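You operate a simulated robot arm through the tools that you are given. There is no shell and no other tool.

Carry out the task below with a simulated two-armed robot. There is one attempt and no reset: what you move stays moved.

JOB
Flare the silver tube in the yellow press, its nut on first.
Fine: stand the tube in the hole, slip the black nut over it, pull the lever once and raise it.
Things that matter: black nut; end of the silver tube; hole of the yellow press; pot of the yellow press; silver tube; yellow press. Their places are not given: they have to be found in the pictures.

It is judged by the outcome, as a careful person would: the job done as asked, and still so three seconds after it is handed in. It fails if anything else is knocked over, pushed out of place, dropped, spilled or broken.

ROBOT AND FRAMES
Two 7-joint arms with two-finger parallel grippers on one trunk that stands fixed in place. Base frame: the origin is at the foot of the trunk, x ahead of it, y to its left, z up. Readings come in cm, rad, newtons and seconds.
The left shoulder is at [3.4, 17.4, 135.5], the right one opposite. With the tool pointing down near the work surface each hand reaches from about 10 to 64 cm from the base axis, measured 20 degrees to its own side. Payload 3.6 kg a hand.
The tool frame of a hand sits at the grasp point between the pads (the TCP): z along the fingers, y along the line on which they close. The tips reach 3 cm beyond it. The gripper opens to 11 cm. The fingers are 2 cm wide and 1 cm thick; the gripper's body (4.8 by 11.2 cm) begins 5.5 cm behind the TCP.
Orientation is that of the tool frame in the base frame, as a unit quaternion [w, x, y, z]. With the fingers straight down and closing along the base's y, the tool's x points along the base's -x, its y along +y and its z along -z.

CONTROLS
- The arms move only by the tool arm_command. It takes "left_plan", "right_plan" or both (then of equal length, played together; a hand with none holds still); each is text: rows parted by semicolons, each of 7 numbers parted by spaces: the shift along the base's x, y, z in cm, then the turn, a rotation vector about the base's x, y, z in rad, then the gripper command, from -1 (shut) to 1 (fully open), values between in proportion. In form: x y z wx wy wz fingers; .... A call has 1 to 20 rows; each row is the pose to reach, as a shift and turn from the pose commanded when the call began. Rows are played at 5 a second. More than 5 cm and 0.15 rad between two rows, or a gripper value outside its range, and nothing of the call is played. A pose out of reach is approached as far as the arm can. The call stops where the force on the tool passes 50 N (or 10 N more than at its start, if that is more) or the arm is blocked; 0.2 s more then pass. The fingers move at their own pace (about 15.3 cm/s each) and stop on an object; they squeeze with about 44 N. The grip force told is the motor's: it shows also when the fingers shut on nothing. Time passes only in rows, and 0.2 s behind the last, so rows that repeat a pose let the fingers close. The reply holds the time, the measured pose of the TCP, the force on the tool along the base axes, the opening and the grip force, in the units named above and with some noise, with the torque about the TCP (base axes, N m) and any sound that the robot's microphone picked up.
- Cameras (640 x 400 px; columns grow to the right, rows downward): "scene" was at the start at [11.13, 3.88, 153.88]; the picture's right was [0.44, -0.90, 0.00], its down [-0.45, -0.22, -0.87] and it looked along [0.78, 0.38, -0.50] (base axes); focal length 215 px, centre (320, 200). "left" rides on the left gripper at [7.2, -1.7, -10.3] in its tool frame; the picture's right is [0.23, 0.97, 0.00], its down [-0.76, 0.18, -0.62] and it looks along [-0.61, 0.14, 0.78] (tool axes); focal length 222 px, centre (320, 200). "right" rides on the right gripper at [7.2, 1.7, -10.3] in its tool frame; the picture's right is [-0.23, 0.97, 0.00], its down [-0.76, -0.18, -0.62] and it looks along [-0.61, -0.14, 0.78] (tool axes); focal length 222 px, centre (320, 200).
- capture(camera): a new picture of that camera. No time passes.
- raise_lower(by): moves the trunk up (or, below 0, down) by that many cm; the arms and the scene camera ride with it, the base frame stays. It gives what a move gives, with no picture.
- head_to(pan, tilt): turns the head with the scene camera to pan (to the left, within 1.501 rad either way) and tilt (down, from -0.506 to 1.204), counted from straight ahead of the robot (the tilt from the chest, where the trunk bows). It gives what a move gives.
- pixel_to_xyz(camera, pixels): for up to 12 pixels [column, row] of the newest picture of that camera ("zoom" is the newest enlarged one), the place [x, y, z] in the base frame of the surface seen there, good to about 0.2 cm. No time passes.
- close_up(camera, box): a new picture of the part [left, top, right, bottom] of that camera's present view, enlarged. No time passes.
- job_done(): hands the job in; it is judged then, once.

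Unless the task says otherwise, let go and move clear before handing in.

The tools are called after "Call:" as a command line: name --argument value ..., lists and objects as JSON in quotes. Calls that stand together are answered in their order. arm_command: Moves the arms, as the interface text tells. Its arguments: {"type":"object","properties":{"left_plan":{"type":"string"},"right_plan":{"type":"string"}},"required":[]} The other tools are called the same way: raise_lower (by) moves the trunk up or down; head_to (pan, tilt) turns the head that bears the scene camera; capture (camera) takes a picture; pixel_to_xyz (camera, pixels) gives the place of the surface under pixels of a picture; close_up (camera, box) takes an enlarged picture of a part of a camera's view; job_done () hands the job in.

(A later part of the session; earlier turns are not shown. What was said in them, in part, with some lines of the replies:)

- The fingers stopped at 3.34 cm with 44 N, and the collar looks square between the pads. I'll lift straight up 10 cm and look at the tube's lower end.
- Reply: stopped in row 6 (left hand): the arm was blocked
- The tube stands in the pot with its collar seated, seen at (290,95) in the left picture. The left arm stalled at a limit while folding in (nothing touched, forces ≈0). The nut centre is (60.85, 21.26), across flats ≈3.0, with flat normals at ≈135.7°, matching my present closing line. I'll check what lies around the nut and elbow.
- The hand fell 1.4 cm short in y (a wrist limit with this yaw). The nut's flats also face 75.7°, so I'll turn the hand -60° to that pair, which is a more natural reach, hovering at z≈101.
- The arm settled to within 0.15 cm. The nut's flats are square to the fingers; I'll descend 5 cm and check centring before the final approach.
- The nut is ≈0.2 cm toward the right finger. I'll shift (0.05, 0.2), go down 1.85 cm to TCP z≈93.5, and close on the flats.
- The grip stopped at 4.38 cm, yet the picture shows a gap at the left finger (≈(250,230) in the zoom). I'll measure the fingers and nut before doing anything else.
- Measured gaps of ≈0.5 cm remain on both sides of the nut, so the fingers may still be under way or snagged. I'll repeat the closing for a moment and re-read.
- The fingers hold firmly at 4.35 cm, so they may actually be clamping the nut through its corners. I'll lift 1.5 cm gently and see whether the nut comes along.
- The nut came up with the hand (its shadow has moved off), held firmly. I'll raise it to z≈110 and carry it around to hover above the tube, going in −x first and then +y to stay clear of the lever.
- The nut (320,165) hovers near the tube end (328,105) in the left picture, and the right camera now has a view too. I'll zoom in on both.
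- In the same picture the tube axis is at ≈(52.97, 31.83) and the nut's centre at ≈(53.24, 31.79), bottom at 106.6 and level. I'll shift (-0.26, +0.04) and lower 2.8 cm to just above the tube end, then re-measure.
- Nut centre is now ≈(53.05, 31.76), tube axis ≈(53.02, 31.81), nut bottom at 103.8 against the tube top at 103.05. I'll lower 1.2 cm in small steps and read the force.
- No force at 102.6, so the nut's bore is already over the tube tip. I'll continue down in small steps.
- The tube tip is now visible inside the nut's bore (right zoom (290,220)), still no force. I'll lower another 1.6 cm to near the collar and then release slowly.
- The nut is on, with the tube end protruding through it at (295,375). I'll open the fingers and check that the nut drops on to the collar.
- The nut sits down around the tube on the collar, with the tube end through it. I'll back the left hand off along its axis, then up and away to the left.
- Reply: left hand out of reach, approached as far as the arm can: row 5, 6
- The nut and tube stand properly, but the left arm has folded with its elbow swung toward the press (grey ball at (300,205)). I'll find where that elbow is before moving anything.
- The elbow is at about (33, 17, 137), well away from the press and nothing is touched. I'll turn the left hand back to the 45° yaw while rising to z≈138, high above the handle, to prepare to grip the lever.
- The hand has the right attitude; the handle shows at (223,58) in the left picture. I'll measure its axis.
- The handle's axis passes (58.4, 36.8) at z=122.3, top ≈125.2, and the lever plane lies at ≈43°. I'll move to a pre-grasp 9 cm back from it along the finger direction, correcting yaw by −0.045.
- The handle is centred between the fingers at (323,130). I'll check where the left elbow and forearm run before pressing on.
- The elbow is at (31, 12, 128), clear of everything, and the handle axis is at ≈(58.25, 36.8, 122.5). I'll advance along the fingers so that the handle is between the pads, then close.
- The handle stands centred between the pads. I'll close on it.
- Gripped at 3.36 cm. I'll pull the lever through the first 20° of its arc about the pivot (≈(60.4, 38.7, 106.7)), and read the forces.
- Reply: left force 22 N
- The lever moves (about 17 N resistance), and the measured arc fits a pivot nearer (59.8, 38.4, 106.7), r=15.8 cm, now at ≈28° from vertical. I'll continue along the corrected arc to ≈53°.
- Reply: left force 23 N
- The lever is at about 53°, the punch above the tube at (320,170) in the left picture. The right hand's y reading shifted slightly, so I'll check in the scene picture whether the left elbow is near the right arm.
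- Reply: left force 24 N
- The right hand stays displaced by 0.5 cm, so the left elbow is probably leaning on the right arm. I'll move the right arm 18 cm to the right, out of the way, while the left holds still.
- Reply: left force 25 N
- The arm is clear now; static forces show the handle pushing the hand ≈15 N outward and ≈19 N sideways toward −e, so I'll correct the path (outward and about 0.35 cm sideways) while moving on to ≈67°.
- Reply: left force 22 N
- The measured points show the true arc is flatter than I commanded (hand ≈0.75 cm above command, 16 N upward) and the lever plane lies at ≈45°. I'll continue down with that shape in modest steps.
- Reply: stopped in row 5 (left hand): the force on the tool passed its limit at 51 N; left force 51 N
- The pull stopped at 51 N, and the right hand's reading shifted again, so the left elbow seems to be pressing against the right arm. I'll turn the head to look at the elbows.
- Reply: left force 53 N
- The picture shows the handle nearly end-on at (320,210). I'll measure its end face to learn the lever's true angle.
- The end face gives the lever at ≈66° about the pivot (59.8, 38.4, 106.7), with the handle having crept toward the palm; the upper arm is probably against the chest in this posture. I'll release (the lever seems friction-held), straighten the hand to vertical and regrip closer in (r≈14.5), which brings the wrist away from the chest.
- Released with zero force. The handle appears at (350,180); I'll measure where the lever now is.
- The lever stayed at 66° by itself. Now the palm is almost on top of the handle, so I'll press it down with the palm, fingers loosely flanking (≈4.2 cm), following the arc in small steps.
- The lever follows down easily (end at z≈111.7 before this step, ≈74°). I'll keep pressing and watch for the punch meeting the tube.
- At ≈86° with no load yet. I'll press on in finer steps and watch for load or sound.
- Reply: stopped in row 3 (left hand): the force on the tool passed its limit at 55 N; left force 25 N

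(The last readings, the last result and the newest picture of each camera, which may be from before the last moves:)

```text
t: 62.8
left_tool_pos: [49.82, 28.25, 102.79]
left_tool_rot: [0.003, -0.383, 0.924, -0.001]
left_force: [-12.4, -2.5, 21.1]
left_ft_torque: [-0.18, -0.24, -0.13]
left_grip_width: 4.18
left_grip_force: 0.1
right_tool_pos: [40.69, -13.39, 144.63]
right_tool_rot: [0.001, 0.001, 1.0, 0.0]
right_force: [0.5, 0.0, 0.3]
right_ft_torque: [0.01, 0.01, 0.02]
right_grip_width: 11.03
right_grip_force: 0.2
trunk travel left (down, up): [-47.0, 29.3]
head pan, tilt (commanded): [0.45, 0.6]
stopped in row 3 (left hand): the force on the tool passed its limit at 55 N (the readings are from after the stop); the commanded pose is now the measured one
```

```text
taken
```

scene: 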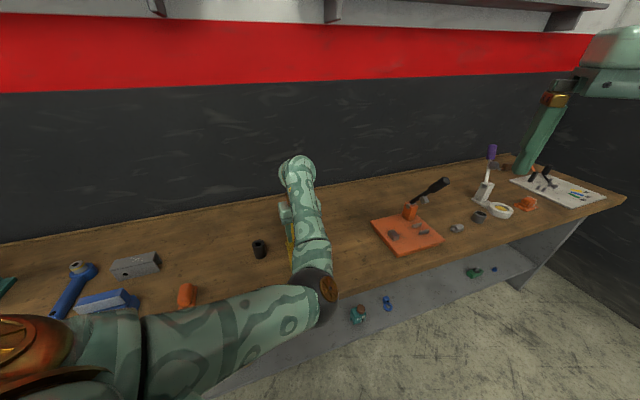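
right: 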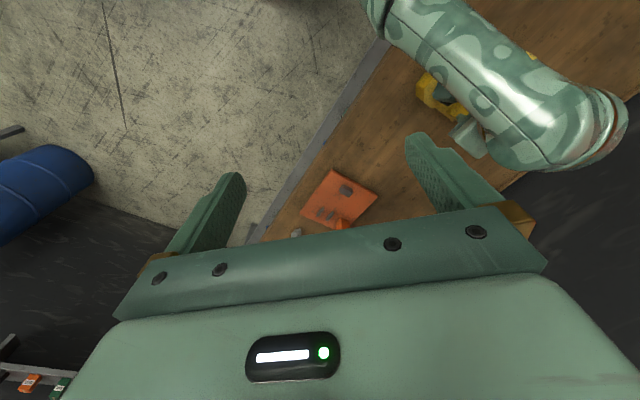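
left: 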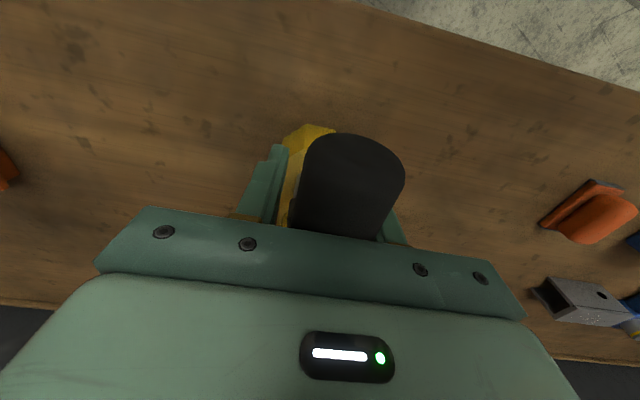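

The lever met firm resistance (55 N) at ≈86°, presumably the punch on the tube. I'll look at the punch from the right camera before pushing further.

Call:
capture --camera "right"

Call:
pixel_to_xyz --camera "left" --pixels '[[350, 165], [350, 175], [335, 170], [370, 170], [345, 200]]'

```text
taken
```

right: 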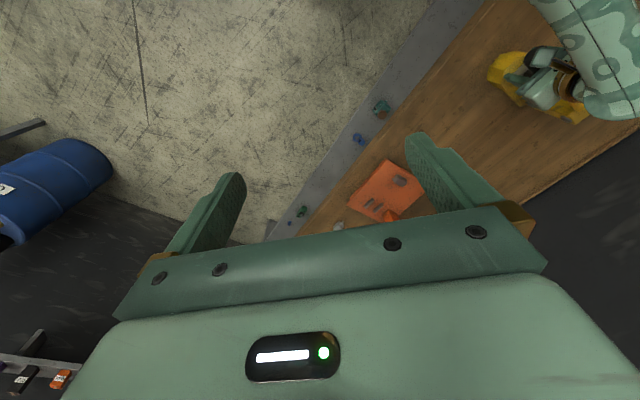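

```text
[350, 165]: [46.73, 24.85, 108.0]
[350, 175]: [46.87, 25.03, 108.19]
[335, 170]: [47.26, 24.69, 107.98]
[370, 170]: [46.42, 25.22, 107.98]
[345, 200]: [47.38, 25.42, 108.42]
```

The lever end is at (46.8, 25.0, 108.0), φ≈86°. To see the punch and tube I'll bring the right hand's camera round to look from the right side, first yawing it.

Call:
arm_command --right_plan "0.2 0.9 -1.2 0 0 0.146 1; 0.4 1.8 -2.5 0 0 0.292 1; 0.6 2.7 -3.7 0 0 0.438 0.8; 0.8 3.7 -5 0 0 0.584 0.8; 1 4.6 -6.2 0 0 0.73 0.8; 1.2 5.5 -7.5 0 0 0.876 0.8; 1.4 6.4 -8.7 0 0 1.022 0.8; 1.6 7.4 -10 0 0 1.168 0.8; 1.8 8.3 -11.2 0 0 1.314 0.8; 2 9.2 -12.5 0 0 1.46 0.8; 2 9.2 -12.5 0 0 1.46 0.8"

Call:
arm_command --right_plan "0.4 1.5 -2.2 0.145 -0.016 0 0.8; 0.9 3.1 -4.4 0.289 -0.032 0 0.8; 1.3 4.7 -6.7 0.434 -0.048 0 0.8; 1.8 6.3 -8.9 0.579 -0.064 0 0.8; 2.2 7.8 -11.1 0.723 -0.08 0 0.8; 2.7 9.4 -13.4 0.868 -0.096 0 0.8; 2.7 9.4 -13.4 0.868 -0.096 0 0.8"

Call:
capture --camera "right"

```text
t: 64.2
left_tool_pos: [49.89, 28.0, 102.99]
left_tool_rot: [0.0, -0.381, 0.925, 0.001]
left_force: [-15.3, -6.4, 17.8]
left_ft_torque: [0.08, -0.48, -0.08]
left_grip_width: 4.31
left_grip_force: 1.4
right_tool_pos: [40.82, -14.49, 141.76]
right_tool_rot: [0.033, -0.104, 0.994, -0.032]
right_force: [0.0, 0.0, 0.2]
right_ft_torque: [-0.04, 0.03, -0.03]
right_grip_width: 9.91
right_grip_force: 0.1
right hand out of reach, approached as far as the arm can: row 2, 3, 4, 5, 6
trunk travel left (down, up): [-47.0, 29.3]
head pan, tilt (commanded): [0.45, 0.6]
stopped in row 6 (left hand): the force on the tool passed its limit at 74 N (the readings are from after the stop); the commanded pose is now the measured one
```

```text
t: 65.8
left_tool_pos: [49.98, 28.01, 102.94]
left_tool_rot: [0.001, -0.381, 0.924, -0.001]
left_force: [-3.4, -1.7, 21.0]
left_ft_torque: [-0.12, 0.26, 0.06]
left_grip_width: 4.29
left_grip_force: 1.4
right_tool_pos: [43.55, -4.99, 128.36]
right_tool_rot: [0.121, -0.078, 0.912, 0.385]
right_force: [-0.7, 0.6, -0.2]
right_ft_torque: [0.01, -0.01, 0.01]
right_grip_width: 9.87
right_grip_force: 0.1
trunk travel left (down, up): [-47.0, 29.3]
head pan, tilt (commanded): [0.45, 0.6]
```

```text
taken
```

right: 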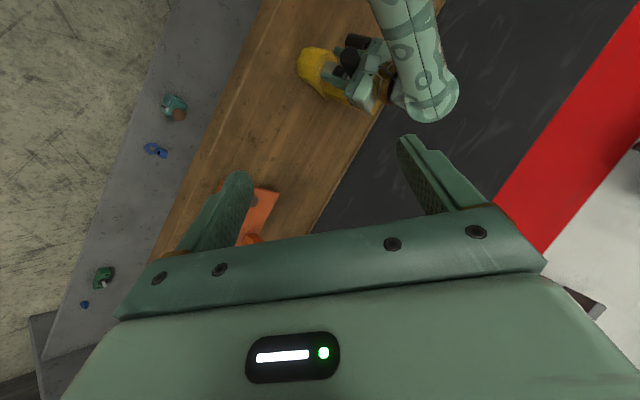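

The left hand briefly felt 74 N while the right arm moved, so the elbows may have touched; I'll stop moving the right arm. Its camera now shows the press at (340,70), so I'll zoom in there.

Call:
close_up --camera "right" --box '[290, 20, 410, 120]'

Call:
close_up --camera "right" --box '[315, 40, 375, 95]'

Call:
head_to --pan 0.0 --tilt 1.0

Call:
capture --camera "scene"

```text
4.00 times, centred on (350, 70) of right
```

zoom: 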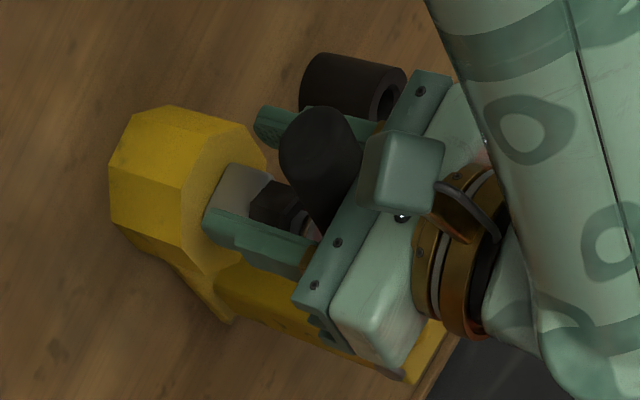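

```text
7.27 times, centred on (345, 68) of right
```

zoom: 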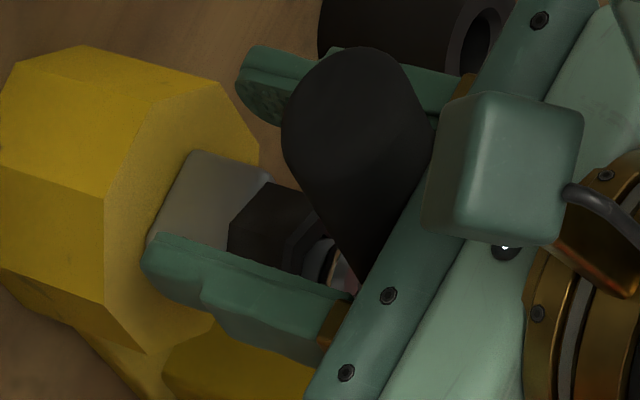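

```text
t: 66.7
left_tool_pos: [49.89, 28.07, 102.85]
left_tool_rot: [0.002, -0.382, 0.924, 0.0]
left_force: [-1.0, -1.2, 25.1]
left_ft_torque: [0.08, 0.04, 0.06]
left_grip_width: 4.28
left_grip_force: 0.9
right_tool_pos: [43.58, -5.02, 128.35]
right_tool_rot: [0.12, -0.078, 0.912, 0.385]
right_force: [0.9, 0.3, -1.0]
right_ft_torque: [0.01, 0.0, 0.0]
right_grip_width: 9.9
right_grip_force: 0.0
trunk travel left (down, up): [-47.0, 29.3]
head pan, tilt (commanded): [0.0, 1.0]
```

```text
taken
```

scene: 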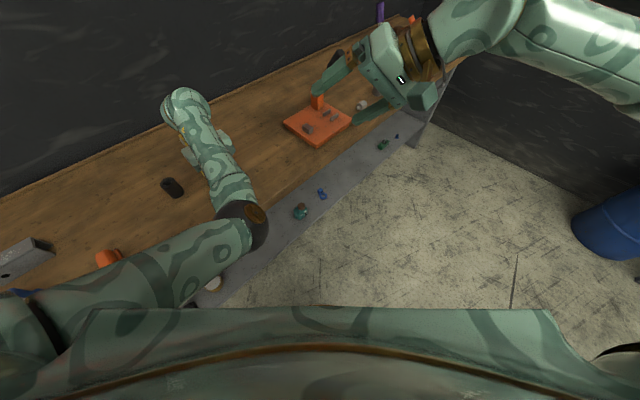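

The arms are well apart (the spike was body sway). In the zoom the punch's silver tip at (340,275) meets the tube end above the nut. I'll press further down and see whether the lever yields under up to 50 N.

Call:
arm_command --left_plan "0 0 -0.3 0 0 0 -0.24; 0 0 -0.6 0 0 0 -0.24; 0 0 -0.9 0 0 0 -0.24; 0 0 -1.2 0 0 0 -0.24; 0 0 -1.5 0 0 0 -0.24; 0 0 -1.5 0 0 0 -0.24"

Call:
capture --camera "left"

Call:
pixel_to_xyz --camera "left" --pixels '[[350, 165], [350, 175], [335, 170], [370, 170]]'

```text
t: 67.3
left_tool_pos: [49.96, 28.15, 102.92]
left_tool_rot: [0.006, -0.382, 0.924, 0.0]
left_force: [-12.7, -4.5, 22.8]
left_ft_torque: [-0.03, -0.15, 0.04]
left_grip_width: 4.3
left_grip_force: 1.3
right_tool_pos: [43.45, -5.03, 128.29]
right_tool_rot: [0.121, -0.079, 0.912, 0.385]
right_force: [-1.3, -1.0, 0.0]
right_ft_torque: [0.0, 0.01, -0.02]
right_grip_width: 9.89
right_grip_force: 0.1
trunk travel left (down, up): [-47.0, 29.3]
head pan, tilt (commanded): [0.0, 1.0]
stopped in row 2 (left hand): the force on the tool passed its limit at 53 N (the readings are from after the stop); the commanded pose is now the measured one
```

```text
taken
```

left: 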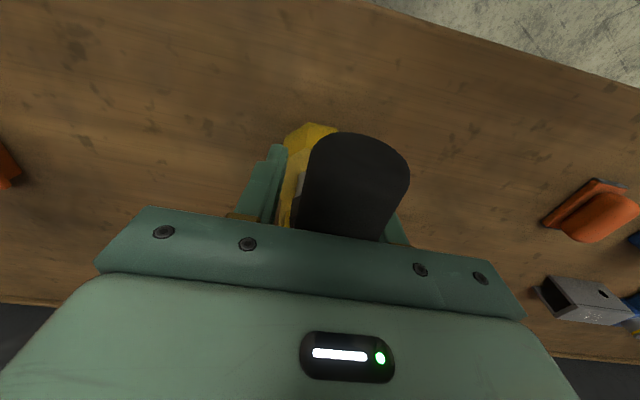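

```text
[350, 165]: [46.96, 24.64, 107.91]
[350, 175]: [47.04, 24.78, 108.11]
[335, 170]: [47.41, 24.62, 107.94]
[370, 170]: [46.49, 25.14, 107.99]
```

The lever end hasn't moved (z≈108.0) under 53 N, so it is on a hard stop – either its own or the tube. I'll zoom in tightly on the punch and tube from the right camera to see how far the punch has gone in.

Call:
close_up --camera "right" --box '[335, 60, 355, 80]'

Call:
close_up --camera "right" --box '[325, 50, 365, 85]'

Call:
pixel_to_xyz --camera "zoom" --pixels '[[300, 200], [320, 220], [340, 240], [360, 250], [380, 260], [280, 180], [250, 200], [350, 220], [370, 230], [330, 260]]'

```text
16.00 times, centred on (345, 70) of right
```

zoom: 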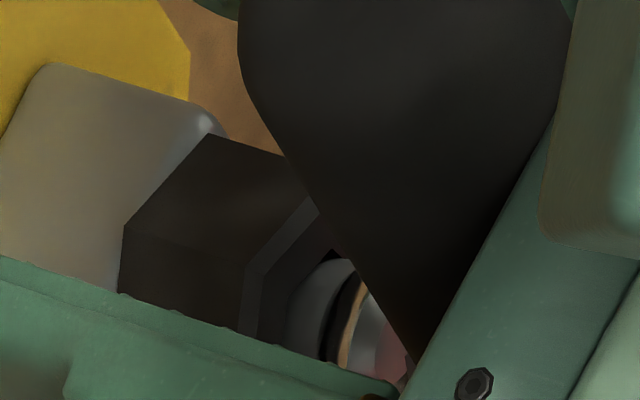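

```text
11.43 times, centred on (345, 68) of right
```

zoom: 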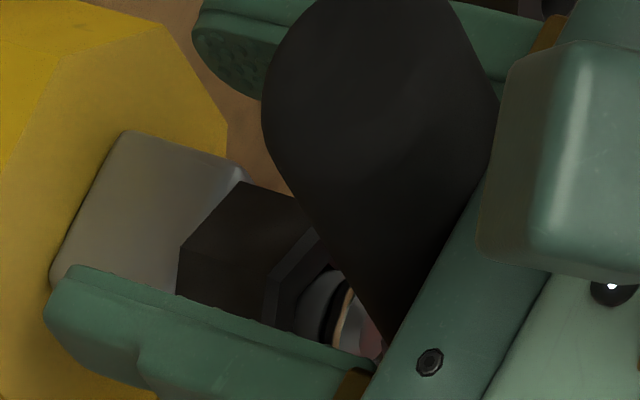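

```text
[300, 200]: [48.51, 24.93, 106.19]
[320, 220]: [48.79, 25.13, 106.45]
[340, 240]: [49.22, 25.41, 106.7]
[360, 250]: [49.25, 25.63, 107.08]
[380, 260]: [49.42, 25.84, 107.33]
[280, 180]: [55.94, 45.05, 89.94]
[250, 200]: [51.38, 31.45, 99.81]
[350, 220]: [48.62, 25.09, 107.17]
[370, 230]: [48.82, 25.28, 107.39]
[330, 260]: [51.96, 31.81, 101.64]
```

Through the zoom I can see nut, tube mouth and punch meeting at (350,310), but the near finger hides part. I'll open the fingers wide (the palm keeps holding the lever) to see better.

Call:
arm_command --left_plan "0 0 0 0 0 0 0.3; 0 0 0 0 0 0 1; 0 0 0 0 0 0 1"

Call:
close_up --camera "right" --box '[335, 60, 355, 80]'

Call:
close_up --camera "right" --box '[310, 30, 390, 110]'

```text
t: 68.1
left_tool_pos: [49.98, 28.08, 102.82]
left_tool_rot: [0.006, -0.382, 0.924, 0.0]
left_force: [-6.8, -0.7, 35.9]
left_ft_torque: [-0.37, 0.39, -0.02]
left_grip_width: 10.99
left_grip_force: 0.0
right_tool_pos: [43.45, -4.97, 128.54]
right_tool_rot: [0.122, -0.079, 0.912, 0.385]
right_force: [0.9, -0.3, 0.2]
right_ft_torque: [0.02, -0.02, 0.0]
right_grip_width: 9.9
right_grip_force: 0.0
trunk travel left (down, up): [-47.0, 29.3]
head pan, tilt (commanded): [0.0, 1.0]
```

```text
16.00 times, centred on (345, 70) of right
```

zoom: 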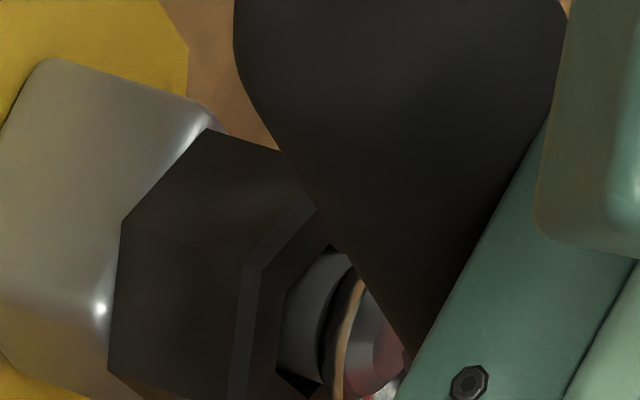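

```text
5.00 times, centred on (350, 70) of right
```

zoom: 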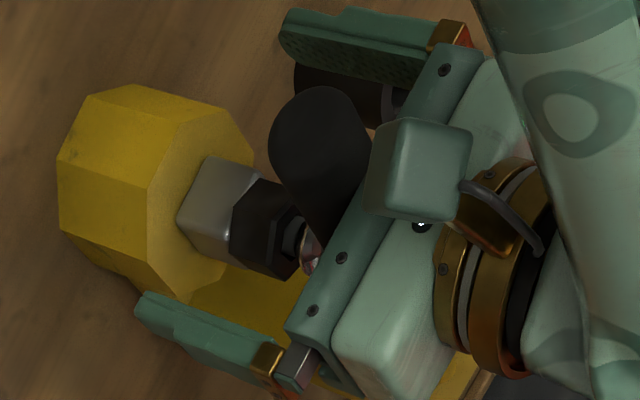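

Call:
close_up --camera "right" --box '[340, 70, 352, 82]'

Call:
pixel_to_xyz --camera "zoom" --pixels '[[250, 200], [300, 200], [330, 220], [350, 240], [370, 260], [400, 280], [420, 300], [350, 300], [300, 300], [440, 330]]'

```text
16.00 times, centred on (346, 76) of right
```

zoom: 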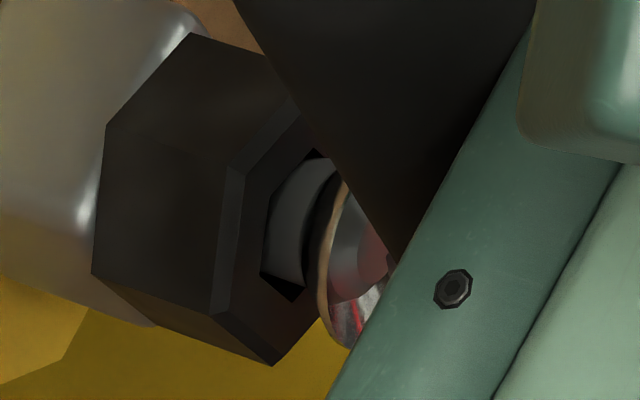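

```text
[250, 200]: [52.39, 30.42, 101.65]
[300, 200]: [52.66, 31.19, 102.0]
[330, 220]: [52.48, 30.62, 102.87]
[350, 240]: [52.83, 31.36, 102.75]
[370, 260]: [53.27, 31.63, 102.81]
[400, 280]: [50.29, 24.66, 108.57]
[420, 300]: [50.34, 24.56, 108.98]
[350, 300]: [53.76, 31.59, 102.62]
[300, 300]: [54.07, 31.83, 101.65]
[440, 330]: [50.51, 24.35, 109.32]
```

The tube end is now clearly flared: a wide bright lip stands out around the punch above the nut (zoom (330,250)). Now to raise the lever: I'll lift the open hand so the handle lies at the TCP (r≈15), then close on it.

Call:
arm_command --left_plan "-0.1 0 1 0 0 0 1; -0.3 -0.1 2.2 0 0 0 0.6; -0.5 -0.2 3.4 0 0 0 0.2; -0.78 -0.28 4.7 0 0 0 0; -0.78 -0.28 4.7 0 0 0 -0.1; -0.78 -0.28 4.7 0 0 0 -0.1"

Call:
capture --camera "left"

Call:
close_up --camera "right" --box '[310, 30, 390, 110]'

```text
t: 69.5
left_tool_pos: [49.53, 27.97, 107.26]
left_tool_rot: [0.004, -0.382, 0.924, 0.001]
left_force: [-1.3, -0.3, 0.0]
left_ft_torque: [-0.01, 0.02, 0.02]
left_grip_width: 4.93
left_grip_force: 0.0
right_tool_pos: [43.86, -4.8, 128.28]
right_tool_rot: [0.12, -0.078, 0.912, 0.384]
right_force: [-0.2, -0.2, 0.0]
right_ft_torque: [-0.04, -0.02, 0.02]
right_grip_width: 9.9
right_grip_force: 0.1
trunk travel left (down, up): [-47.0, 29.3]
head pan, tilt (commanded): [0.0, 1.0]
```

```text
taken
```

left: 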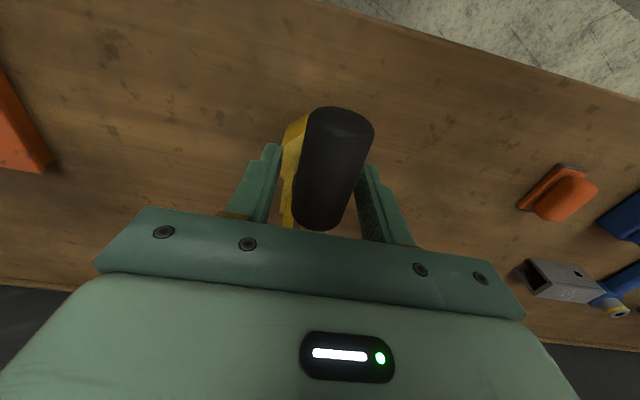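

```text
5.00 times, centred on (350, 70) of right
```

zoom: 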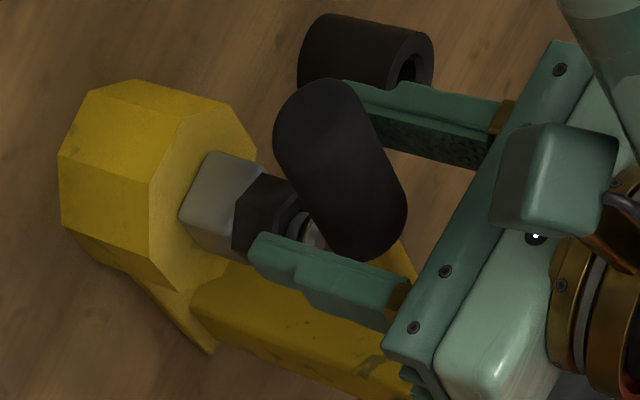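

The lever stays down by itself and the handle lies between the pads at the TCP. I'll close on it and begin raising along the arc to about 62°.

Call:
arm_command --left_plan "0 0 0 0 0 0 -0.3; 0 0 0 0 0 0 -1; 0 0 0 0 0 0 -1; 0 0 0 0 0 0 -1; 0.06 0.06 0.8 0 0 0 -1; 0.13 0.13 1.55 0 0 0 -1; 0.24 0.24 2.3 0 0 0 -1; 0.38 0.38 3.05 0 0 0 -1; 0.55 0.55 3.8 0 0 0 -1; 0.74 0.74 4.55 0 0 0 -1; 0.74 0.74 4.55 0 0 0 -1"

Call:
capture --camera "left"

Call:
close_up --camera "right" --box '[310, 30, 390, 110]'

```text
t: 71.9
left_tool_pos: [50.11, 29.0, 111.96]
left_tool_rot: [0.004, -0.382, 0.924, -0.001]
left_force: [-11.6, 7.9, -8.4]
left_ft_torque: [-0.74, 0.62, 0.67]
left_grip_width: 3.37
left_grip_force: 44.8
right_tool_pos: [43.79, -4.65, 128.36]
right_tool_rot: [0.12, -0.078, 0.913, 0.383]
right_force: [0.8, 0.6, 0.0]
right_ft_torque: [0.0, -0.03, -0.02]
right_grip_width: 9.9
right_grip_force: 0.1
trunk travel left (down, up): [-47.0, 29.3]
head pan, tilt (commanded): [0.0, 1.0]
```

```text
taken
```

left: 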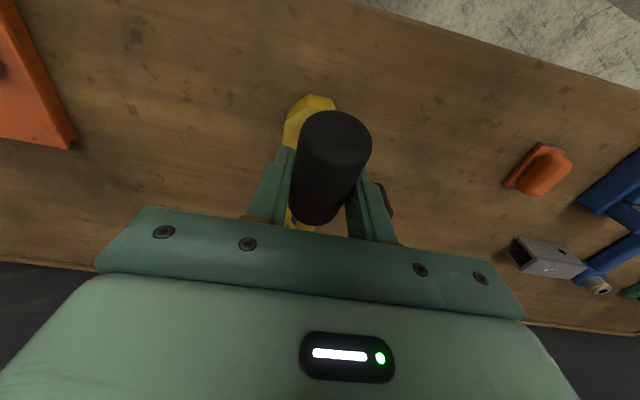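

```text
5.00 times, centred on (350, 70) of right
```

zoom: 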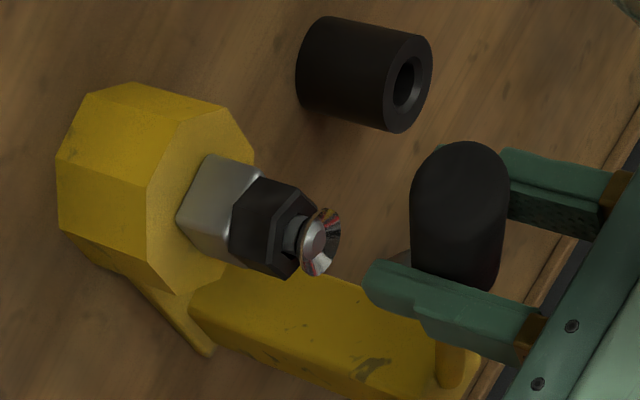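

The flare is plain to see now: a wide bell on the tube end at (318,240) above the nut, and the lever is at ≈68° on its way up. I'll continue raising to ≈44°.

Call:
arm_command --left_plan "0.17 0.27 0.7 0 0 0 -1; 0.36 0.56 1.37 0 0 0 -1; 0.62 0.82 2.04 0 0 0 -1; 0.9 1.1 2.68 0 0 0 -1; 1.22 1.42 3.3 0 0 0 -1; 1.55 1.75 3.89 0 0 0 -1; 1.91 2.11 4.46 0 0 0 -1; 2.28 2.48 5 0 0 0 -1; 2.28 2.48 5 0 0 0 -1"

Call:
capture --camera "left"

Call:
close_up --camera "right" --box '[290, 20, 430, 150]'

```text
t: 73.9
left_tool_pos: [52.43, 31.13, 116.93]
left_tool_rot: [0.003, -0.382, 0.924, 0.0]
left_force: [-8.6, -0.2, -7.5]
left_ft_torque: [-0.56, 0.99, 0.56]
left_grip_width: 3.34
left_grip_force: 44.8
right_tool_pos: [43.75, -4.7, 128.39]
right_tool_rot: [0.12, -0.078, 0.912, 0.384]
right_force: [-0.5, 0.0, 0.2]
right_ft_torque: [-0.04, 0.0, 0.01]
right_grip_width: 9.9
right_grip_force: 0.1
trunk travel left (down, up): [-47.0, 29.3]
head pan, tilt (commanded): [0.0, 1.0]
```

```text
taken
```

left: 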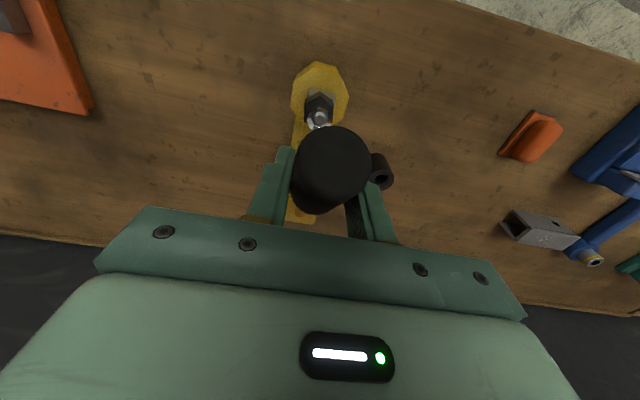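

```text
3.08 times, centred on (360, 85) of right
```

zoom: 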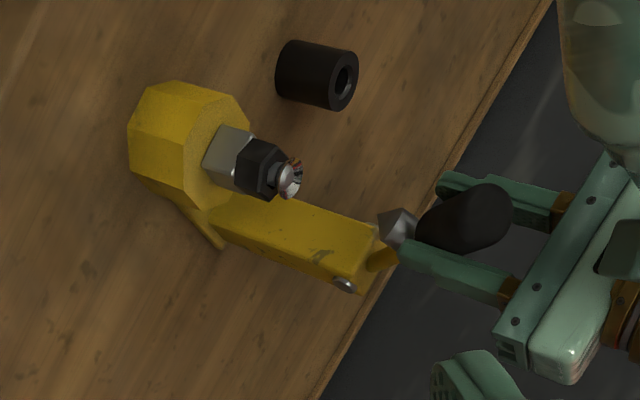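

Now at ≈45° with small forces. I'll continue raising to ≈24°, adding a slight backward tilt for reach.

Call:
arm_command --left_plan "0.53 0.53 0.68 0.02 -0.02 0 -1; 1.1 1.1 1.3 0.05 -0.05 0 -1; 1.69 1.69 1.87 0.08 -0.08 0 -1; 2.3 2.3 2.37 0.11 -0.11 0 -1; 2.95 2.95 2.82 0.14 -0.14 0 -1; 2.95 2.95 2.82 0.14 -0.14 0 -1"

Call:
capture --camera "left"

```text
t: 75.3
left_tool_pos: [55.25, 33.95, 119.78]
left_tool_rot: [0.096, -0.379, 0.92, 0.038]
left_force: [-15.4, -4.7, -1.7]
left_ft_torque: [-0.53, 1.82, 0.82]
left_grip_width: 3.38
left_grip_force: 44.4
right_tool_pos: [43.57, -4.82, 128.35]
right_tool_rot: [0.121, -0.078, 0.912, 0.384]
right_force: [0.9, 0.4, 0.3]
right_ft_torque: [0.02, -0.01, 0.0]
right_grip_width: 9.89
right_grip_force: 0.1
trunk travel left (down, up): [-47.0, 29.3]
head pan, tilt (commanded): [0.0, 1.0]
```

```text
taken
```

left: 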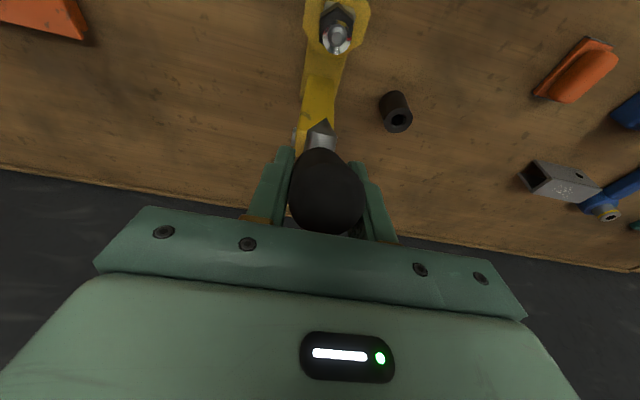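

At ≈26°. I'll bring the lever the rest of the way up to where it started (≈8° from vertical).

Call:
arm_command --left_plan "0.33 0.33 0.2 0.015 -0.015 0 -1; 0.66 0.66 0.38 0.03 -0.03 0 -1; 1 1 0.54 0.045 -0.045 0 -1; 1.34 1.34 0.69 0.06 -0.06 0 -1; 1.69 1.69 0.82 0.07 -0.07 0 -1; 2.04 2.04 0.93 0.08 -0.08 0 -1; 2.4 2.4 1.03 0.08 -0.08 0 -1; 2.74 2.74 1.11 0.08 -0.08 0 -1; 2.95 2.95 1.15 0.08 -0.08 0 -1; 2.95 2.95 1.15 0.08 -0.08 0 -1"

Call:
capture --camera "left"

Call:
close_up --camera "right" --box '[290, 20, 460, 190]'

```text
t: 77.5
left_tool_pos: [58.1, 36.78, 121.18]
left_tool_rot: [0.15, -0.376, 0.912, 0.06]
left_force: [-14.9, -9.1, 16.5]
left_ft_torque: [-0.15, 2.39, 0.83]
left_grip_width: 3.39
left_grip_force: 45.2
right_tool_pos: [43.56, -5.1, 128.5]
right_tool_rot: [0.122, -0.079, 0.911, 0.385]
right_force: [0.2, 0.9, -0.7]
right_ft_torque: [-0.01, -0.02, -0.01]
right_grip_width: 9.92
right_grip_force: 0.0
trunk travel left (down, up): [-47.0, 29.3]
head pan, tilt (commanded): [0.0, 1.0]
```

```text
taken
```

left: 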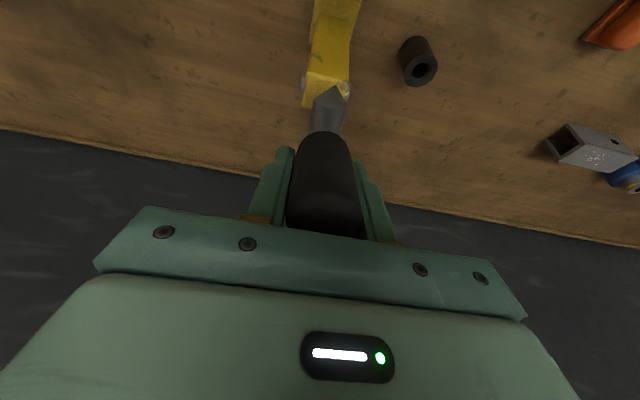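

```text
2.35 times, centred on (375, 105) of right
```

zoom: 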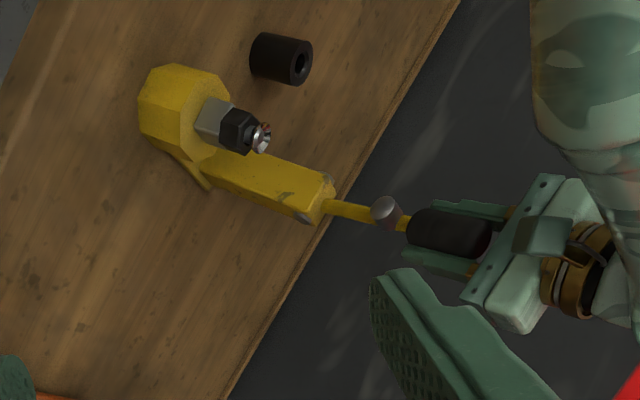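

The lever is at ≈9°, nearly its start angle (8.5°). I'll nudge it the last bit and then release and back away along the fingers.

Call:
arm_command --left_plan "0.15 0.15 0.2 0 0 0 -1; 0.3 0.3 0.3 0 0 0 -1; 0.4 0.4 0.3 0 0 0 -1; 0.4 0.4 0.3 0 0 0 -1"

```text
t: 78.5
left_tool_pos: [58.5, 37.23, 121.43]
left_tool_rot: [0.147, -0.377, 0.912, 0.06]
left_force: [-13.3, -9.6, 11.3]
left_ft_torque: [-0.4, 2.29, 0.84]
left_grip_width: 3.37
left_grip_force: 44.3
right_tool_pos: [43.6, -5.05, 128.48]
right_tool_rot: [0.121, -0.079, 0.912, 0.385]
right_force: [0.2, -0.8, -1.0]
right_ft_torque: [-0.02, 0.02, 0.01]
right_grip_width: 9.92
right_grip_force: 0.2
trunk travel left (down, up): [-47.0, 29.3]
head pan, tilt (commanded): [0.0, 1.0]
```

The lever is up at ≈7°, with only friction resisting. I'll open the fingers and back straight off along the hand's axis.

Call:
arm_command --left_plan "0 0 0 0 0 0 -0.2; 0 0 0 0 0 0 0; 0 0 0 0 0 0 0.3; -0.5 -0.5 2 0 0 0 0.3; -1.1 -1.1 4.5 0 0 0 0.3; -1.7 -1.7 7 0 0 0 0.3; -2.3 -2.3 9.5 0 0 0 0.3; -3 -3 12 0 0 0 0.3"

Call:
close_up --camera "right" --box '[290, 20, 460, 190]'

Call:
capture --camera "left"

```text
t: 80.3
left_tool_pos: [55.75, 34.43, 133.17]
left_tool_rot: [0.147, -0.377, 0.913, 0.06]
left_force: [0.4, 0.1, -0.4]
left_ft_torque: [0.01, 0.01, 0.03]
left_grip_width: 7.16
left_grip_force: 0.0
right_tool_pos: [43.83, -4.73, 128.23]
right_tool_rot: [0.12, -0.078, 0.913, 0.383]
right_force: [0.5, -0.4, 1.2]
right_ft_torque: [-0.01, 0.02, -0.02]
right_grip_width: 9.9
right_grip_force: 0.0
trunk travel left (down, up): [-47.0, 29.3]
head pan, tilt (commanded): [0.0, 1.0]
```

```text
2.35 times, centred on (375, 105) of right
```

zoom: 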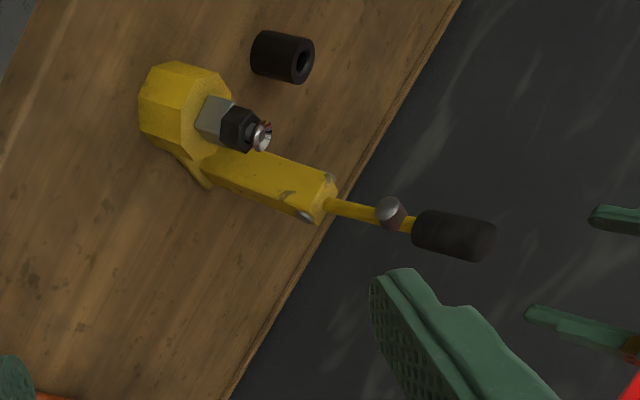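

```text
taken
```

left: 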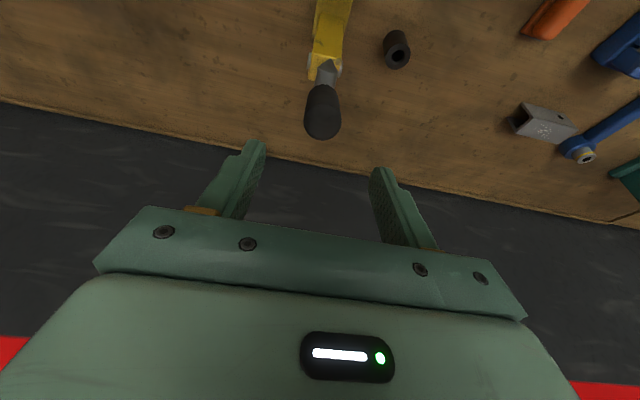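

The lever stands up by itself, the flared tube with its nut stays in the pot, and the holder is untouched. I'll check the lever angle and move the left hand well clear.

Call:
pixel_to_xyz --camera "left" --pixels '[[322, 125], [312, 122], [333, 125], [322, 110], [323, 100], [327, 72], [322, 132]]'

Call:
arm_command --left_plan "-2 0.8 1.5 0 0 0 0.3; -4.2 2 3 0 0 0 0.3; -6.4 3.5 4.5 0 0 0 0.3; -8.6 5 5.5 0 0 0 0.3; -9.8 6 6 0 0 0 0.3; -9.8 6 6 0 0 0 0.3"

Call:
head_to --pan 0.45 --tilt 0.55

Call:
capture --camera "scene"

Call:
close_up --camera "right" --box '[310, 30, 390, 110]'

```text
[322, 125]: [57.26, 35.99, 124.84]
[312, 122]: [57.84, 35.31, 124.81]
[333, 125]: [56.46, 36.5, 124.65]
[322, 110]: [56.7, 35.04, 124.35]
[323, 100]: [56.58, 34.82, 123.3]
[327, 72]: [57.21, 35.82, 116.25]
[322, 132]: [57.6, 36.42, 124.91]
```

```text
t: 81.7
left_tool_pos: [46.06, 40.58, 138.99]
left_tool_rot: [0.146, -0.377, 0.913, 0.059]
left_force: [-0.1, 0.4, -0.4]
left_ft_torque: [0.01, 0.0, -0.02]
left_grip_width: 7.17
left_grip_force: 0.1
right_tool_pos: [43.85, -4.78, 128.23]
right_tool_rot: [0.12, -0.078, 0.912, 0.384]
right_force: [0.4, 0.6, 0.7]
right_ft_torque: [0.01, 0.01, 0.0]
right_grip_width: 9.9
right_grip_force: 0.0
trunk travel left (down, up): [-47.0, 29.3]
head pan, tilt (commanded): [0.0, 1.0]
```

```text
t: 82.6
left_tool_pos: [45.99, 40.59, 139.02]
left_tool_rot: [0.147, -0.377, 0.913, 0.06]
left_force: [-0.2, -0.1, 0.4]
left_ft_torque: [-0.01, -0.04, 0.01]
left_grip_width: 7.14
left_grip_force: 0.0
right_tool_pos: [43.82, -4.78, 128.22]
right_tool_rot: [0.12, -0.078, 0.912, 0.384]
right_force: [0.3, 0.1, -0.3]
right_ft_torque: [0.02, 0.0, 0.01]
right_grip_width: 9.9
right_grip_force: 0.0
trunk travel left (down, up): [-47.0, 29.3]
head pan, tilt (commanded): [0.45, 0.55]
```

```text
taken
```

scene: 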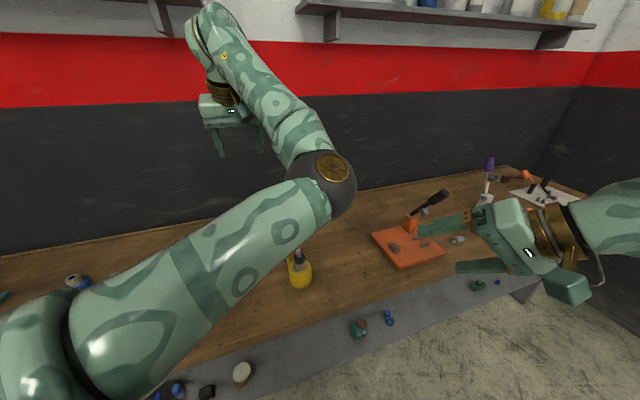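

```text
5.00 times, centred on (350, 70) of right
```

zoom: 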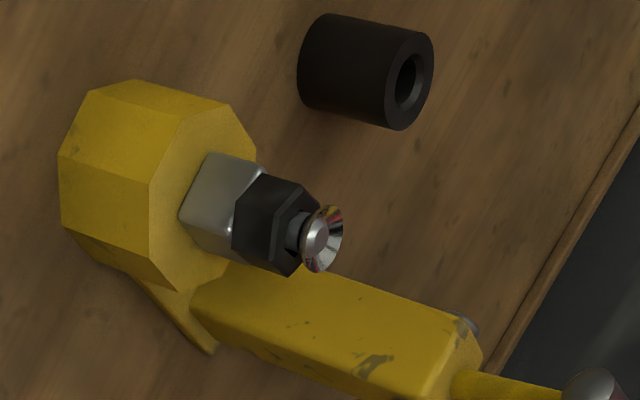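

The handle's top is ≈1 cm nearer the robot than at the start (≈12° instead of 8.5°), so the lever isn't quite fully raised. I'll come back with closed fingers on the robot side of the handle and push it the last centimetre.

Call:
arm_command --left_plan "1.2 -2 -0.2 0 0 0 0; 2.4 -4 -0.4 0 0 0 -0.5; 3.7 -6 -0.6 0 0 0 -1; 5 -8.1 -0.8 0 0 0 -1; 6.2 -10.1 -1 0 0 0 -1; 6.2 -10.1 -3.5 0 0 0 -1; 6.2 -10.1 -6.5 0 0 0 -1; 6.2 -10.1 -9.5 0 0 0 -1; 6.2 -10.1 -13 0 0 0 -1; 6.2 -10.1 -13 0 0 0 -1"

Call:
capture --camera "left"

Call:
close_up --camera "right" --box '[350, 60, 490, 180]'

```text
t: 84.8
left_tool_pos: [52.31, 30.15, 125.95]
left_tool_rot: [0.146, -0.377, 0.913, 0.059]
left_force: [0.0, 0.5, 0.8]
left_ft_torque: [0.04, 0.0, -0.04]
left_grip_width: 0.01
left_grip_force: 37.7
left hand out of reach, approached as far as the arm can: row 4, 5, 6, 7, 8
right_tool_pos: [43.89, -4.7, 128.38]
right_tool_rot: [0.12, -0.079, 0.913, 0.383]
right_force: [0.8, 0.2, -0.3]
right_ft_torque: [0.0, 0.03, 0.02]
right_grip_width: 9.89
right_grip_force: 0.1
trunk travel left (down, up): [-47.0, 29.3]
head pan, tilt (commanded): [0.45, 0.55]
```

```text
taken
```

left: 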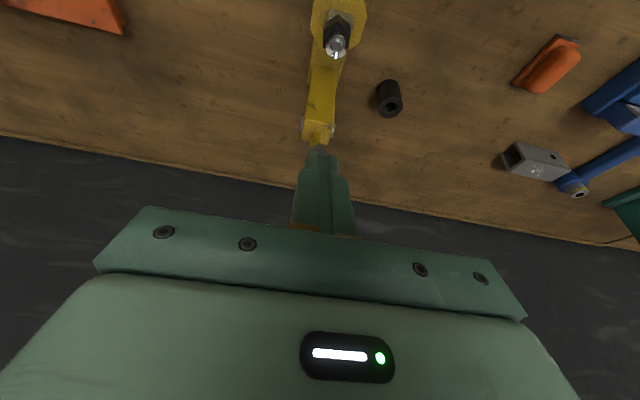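

```text
3.33 times, centred on (420, 120) of right
```

zoom: 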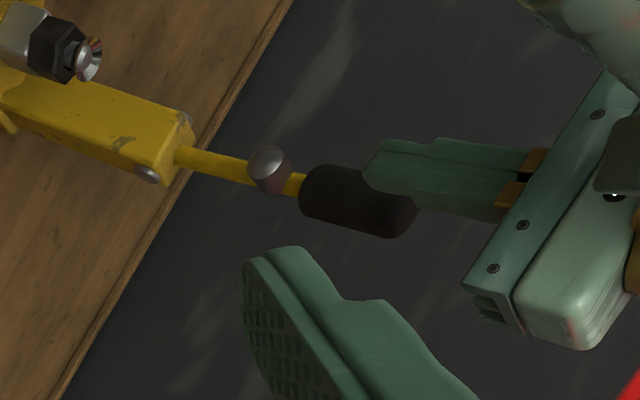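

The closed fingers are in front of the handle. I'll advance along the lever plane to touch it and push it back ≈1.2 cm.

Call:
arm_command --left_plan "0.6 0.9 -0.4 0 0 0 -1; 1.4 1.7 -0.8 0 0 0 -1; 2.1 2.5 -0.8 0 0 0 -1; 2.7 3.1 -0.8 0 0 0 -1; 3.1 3.5 -0.8 0 0 0 -1; 3.45 3.85 -0.8 0 0 0 -1; 3.8 4.2 -0.8 0 0 0 -1; 3.8 4.2 -0.8 0 0 0 -1"

Call:
capture --camera "left"

Call:
close_up --camera "right" --box '[350, 60, 490, 180]'

```text
t: 86.6
left_tool_pos: [55.84, 34.43, 125.29]
left_tool_rot: [0.145, -0.376, 0.913, 0.06]
left_force: [-11.6, -10.3, -5.9]
left_ft_torque: [-0.31, 0.38, 0.07]
left_grip_width: 0.01
left_grip_force: 37.3
right_tool_pos: [43.68, -4.96, 128.36]
right_tool_rot: [0.12, -0.078, 0.912, 0.384]
right_force: [0.5, 1.2, 0.1]
right_ft_torque: [-0.02, 0.01, 0.04]
right_grip_width: 9.92
right_grip_force: 0.1
trunk travel left (down, up): [-47.0, 29.3]
head pan, tilt (commanded): [0.45, 0.55]
```

```text
taken
```

left: 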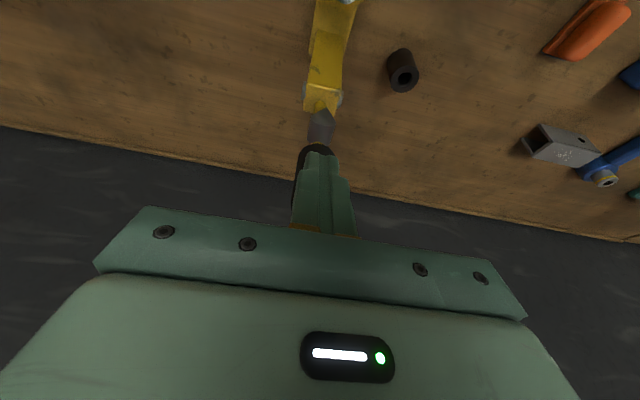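

```text
3.33 times, centred on (420, 120) of right
```

zoom: 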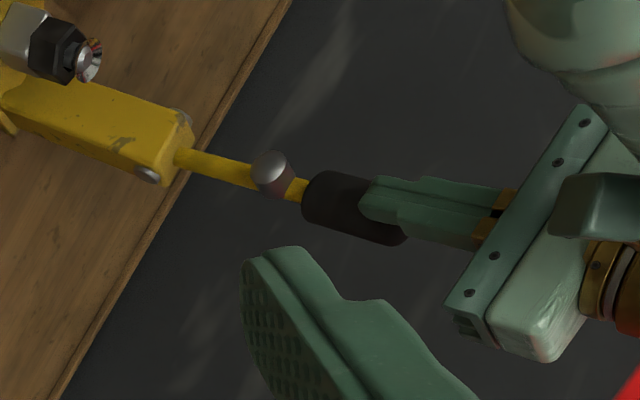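

Contact with ≈15 N, and the handle's front is now at d≈65.7, its original place. I'll push slightly more to find whether it is on its upper stop.

Call:
arm_command --left_plan "0.15 0.15 0 0 0 0 -1; 0.3 0.3 0 0 0 0 -1; 0.45 0.45 0 0 0 0 -1; 0.45 0.45 0 0 0 0 -1"

Call:
close_up --camera "right" --box '[350, 60, 490, 180]'

```text
t: 87.5
left_tool_pos: [55.94, 34.55, 125.23]
left_tool_rot: [0.142, -0.373, 0.915, 0.061]
left_force: [-20.5, -21.8, 2.0]
left_ft_torque: [-0.37, 0.66, 0.16]
left_grip_width: 0.02
left_grip_force: 37.3
right_tool_pos: [43.32, -5.1, 128.38]
right_tool_rot: [0.122, -0.079, 0.911, 0.385]
right_force: [-0.8, 0.8, 0.3]
right_ft_torque: [-0.03, 0.03, 0.0]
right_grip_width: 9.91
right_grip_force: 0.1
trunk travel left (down, up): [-47.0, 29.3]
head pan, tilt (commanded): [0.45, 0.55]
stopped in row 4 (left hand): the force on the tool passed its limit at 51 N (the readings are from after the stop); the commanded pose is now the measured one
```

```text
3.33 times, centred on (420, 120) of right
```

zoom: 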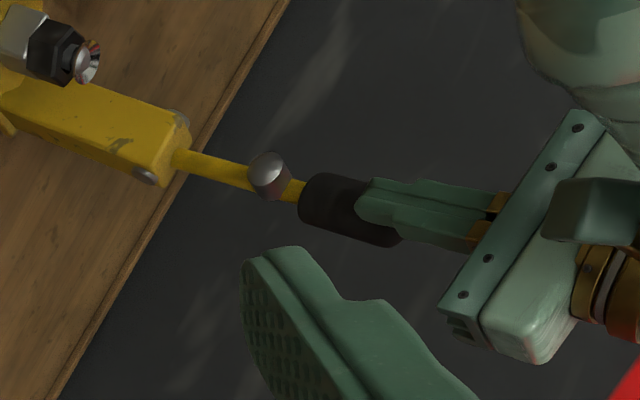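

The lever hit its upper stop (51 N with no more travel), so it is fully raised. I'll back the hand off toward the robot, then up and away, and verify the final scene.

Call:
arm_command --left_plan "-0.4 -0.4 0 0 0 0 -1; -1.2 -1.2 0.3 0 0 0 -1; -2.4 -2.4 1.5 0 0 0 -1; -3.4 -3.4 4 0 0 0 -1; -4 -3.4 7 0 0 0 -1; -5 -2 10 0 0 0 -1; -6.5 0.5 12.5 0 0 0 -1; -8 3 13.5 0 0 0 -1; -9.5 5.5 13.5 0 0 0 -1"

Call:
capture --camera "left"

Call:
capture --camera "scene"

Call:
close_up --camera "right" --box '[290, 20, 460, 190]'

```text
t: 89.5
left_tool_pos: [46.68, 40.69, 138.55]
left_tool_rot: [0.143, -0.375, 0.914, 0.06]
left_force: [-0.6, 0.8, 0.1]
left_ft_torque: [0.0, -0.02, 0.03]
left_grip_width: 0.02
left_grip_force: 37.8
right_tool_pos: [43.81, -4.63, 128.39]
right_tool_rot: [0.121, -0.078, 0.912, 0.384]
right_force: [0.4, 0.0, 0.6]
right_ft_torque: [0.01, 0.02, 0.0]
right_grip_width: 9.91
right_grip_force: 0.0
trunk travel left (down, up): [-47.0, 29.3]
head pan, tilt (commanded): [0.45, 0.55]
```

```text
taken
```

left: 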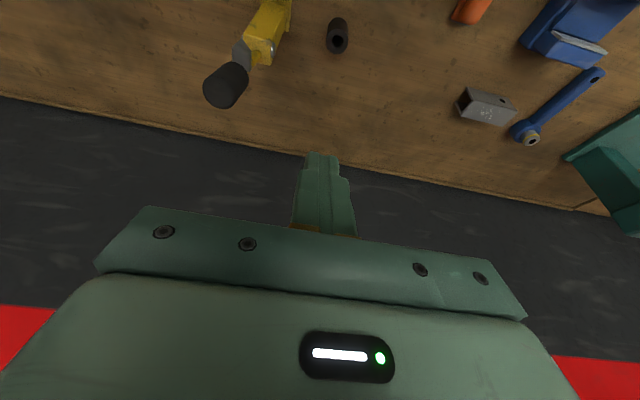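

```text
taken
```

scene: 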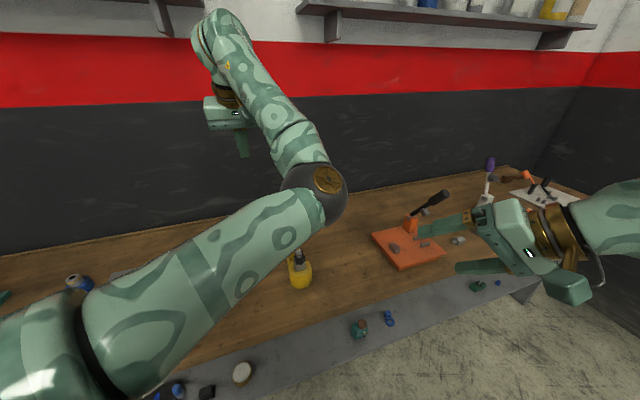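

```text
2.35 times, centred on (375, 105) of right
```

zoom: 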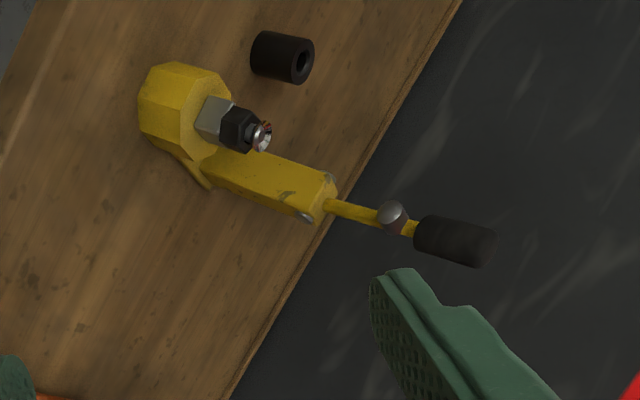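

Call:
close_up --camera "left" --box '[190, 0, 300, 120]'

Call:
pixel_to_xyz --camera "left" --pixels '[[222, 90], [212, 85], [232, 95], [225, 80], [230, 72], [220, 100], [240, 75], [243, 50]]'

Call:
pixel_to_xyz --camera "right" --pixels '[[340, 70], [352, 74], [355, 78], [330, 65], [365, 45], [376, 48]]'

```text
3.33 times, centred on (245, 60) of left
```

zoom: 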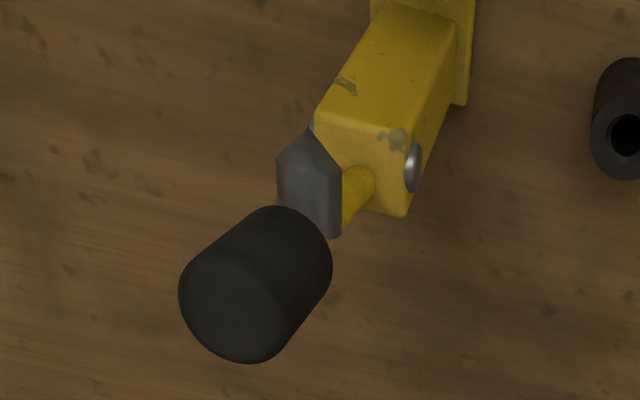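

```text
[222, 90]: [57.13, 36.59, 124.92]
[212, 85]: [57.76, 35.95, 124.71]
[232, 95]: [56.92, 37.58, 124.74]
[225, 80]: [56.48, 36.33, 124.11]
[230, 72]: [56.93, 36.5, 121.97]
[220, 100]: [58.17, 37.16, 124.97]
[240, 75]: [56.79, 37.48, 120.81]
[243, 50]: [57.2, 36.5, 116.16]
```

```text
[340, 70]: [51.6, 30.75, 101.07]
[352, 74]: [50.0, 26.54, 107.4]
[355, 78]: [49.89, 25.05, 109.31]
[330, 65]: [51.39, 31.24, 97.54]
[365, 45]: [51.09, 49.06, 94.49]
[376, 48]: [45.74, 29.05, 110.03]
```

The handle is back at its original place ((56.93, 36.5, 121.97) now against (56.94, 36.39, 121.94) at the start). I'll wait a moment and check once more that it doesn't sag.

Call:
arm_command --left_plan "0 0 0 0 0 0 0; 0 0 0 0 0 0 0; 0 0 0 0 0 0 0; 0 0 0 0 0 0 0; 0 0 0 0 0 0 0; 0 0 0 0 0 0 0; 0 0 0 0 0 0 0; 0 0 0 0 0 0 0; 0 0 0 0 0 0 0; 0 0 0 0 0 0 0; 0 0 0 0 0 0 0; 0 0 0 0 0 0 0; 0 0 0 0 0 0 0; 0 0 0 0 0 0 0; 0 0 0 0 0 0 0"

Call:
capture --camera "left"

Call:
pixel_to_xyz --camera "left" --pixels '[[222, 90], [230, 72], [240, 75]]'

Call:
close_up --camera "right" --box '[310, 30, 390, 110]'

```text
t: 92.7
left_tool_pos: [46.79, 40.55, 138.54]
left_tool_rot: [0.142, -0.375, 0.914, 0.061]
left_force: [-0.2, 0.3, 0.0]
left_ft_torque: [-0.02, -0.01, -0.01]
left_grip_width: 5.48
left_grip_force: 0.0
right_tool_pos: [43.92, -4.78, 128.29]
right_tool_rot: [0.12, -0.078, 0.912, 0.384]
right_force: [0.2, -0.1, -0.1]
right_ft_torque: [-0.01, -0.01, 0.02]
right_grip_width: 9.9
right_grip_force: 0.2
trunk travel left (down, up): [-47.0, 29.3]
head pan, tilt (commanded): [0.45, 0.55]
```

```text
taken
```

left: 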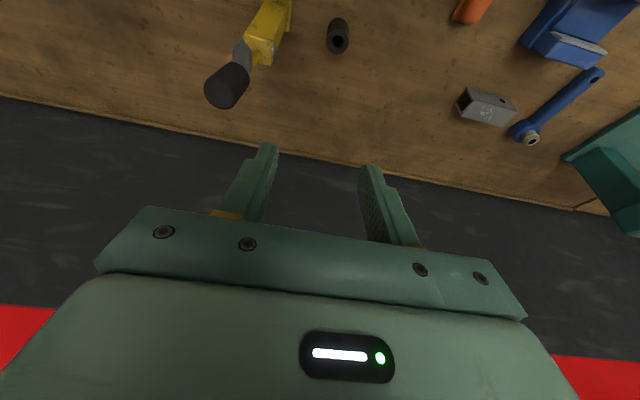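

```text
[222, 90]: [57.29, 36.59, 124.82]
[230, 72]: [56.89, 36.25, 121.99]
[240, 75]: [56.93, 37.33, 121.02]
```

```text
5.00 times, centred on (350, 70) of right
```

zoom: 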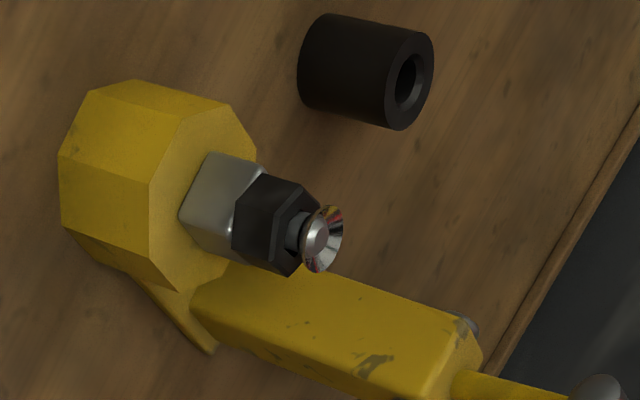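

After three seconds the lever still stands up, the tube is in the hole with its end flared and the black nut below it, and the holder and everything else are undisturbed. Both hands are clear, so I'll hand the job in.

Call:
job_done

```text
The job is handed in.
```

The silver tube is flared in the yellow press with the black nut on it, and the job is handed in.

- **Tube and nut:** The tube stands in the hole with its collar on the pot. The nut went on before the flare and now sits below the wide lip on the tube's end.
- **Lever:** I pulled it down in one stroke until it hit a firm stop. The stroke was not continuous: I let go part-way, at about 66°, to change grip, and the lever stayed where it was.
- **Raising it:** On the first lift the lever came to rest about 1 cm short of its starting place. I then pushed it the last bit to its upper stop. Three seconds after I backed away it was still in its starting place.
- **Surroundings:** The black holder is still standing where it was, and I saw nothing else knocked or moved. Both hands were clear when I handed in.
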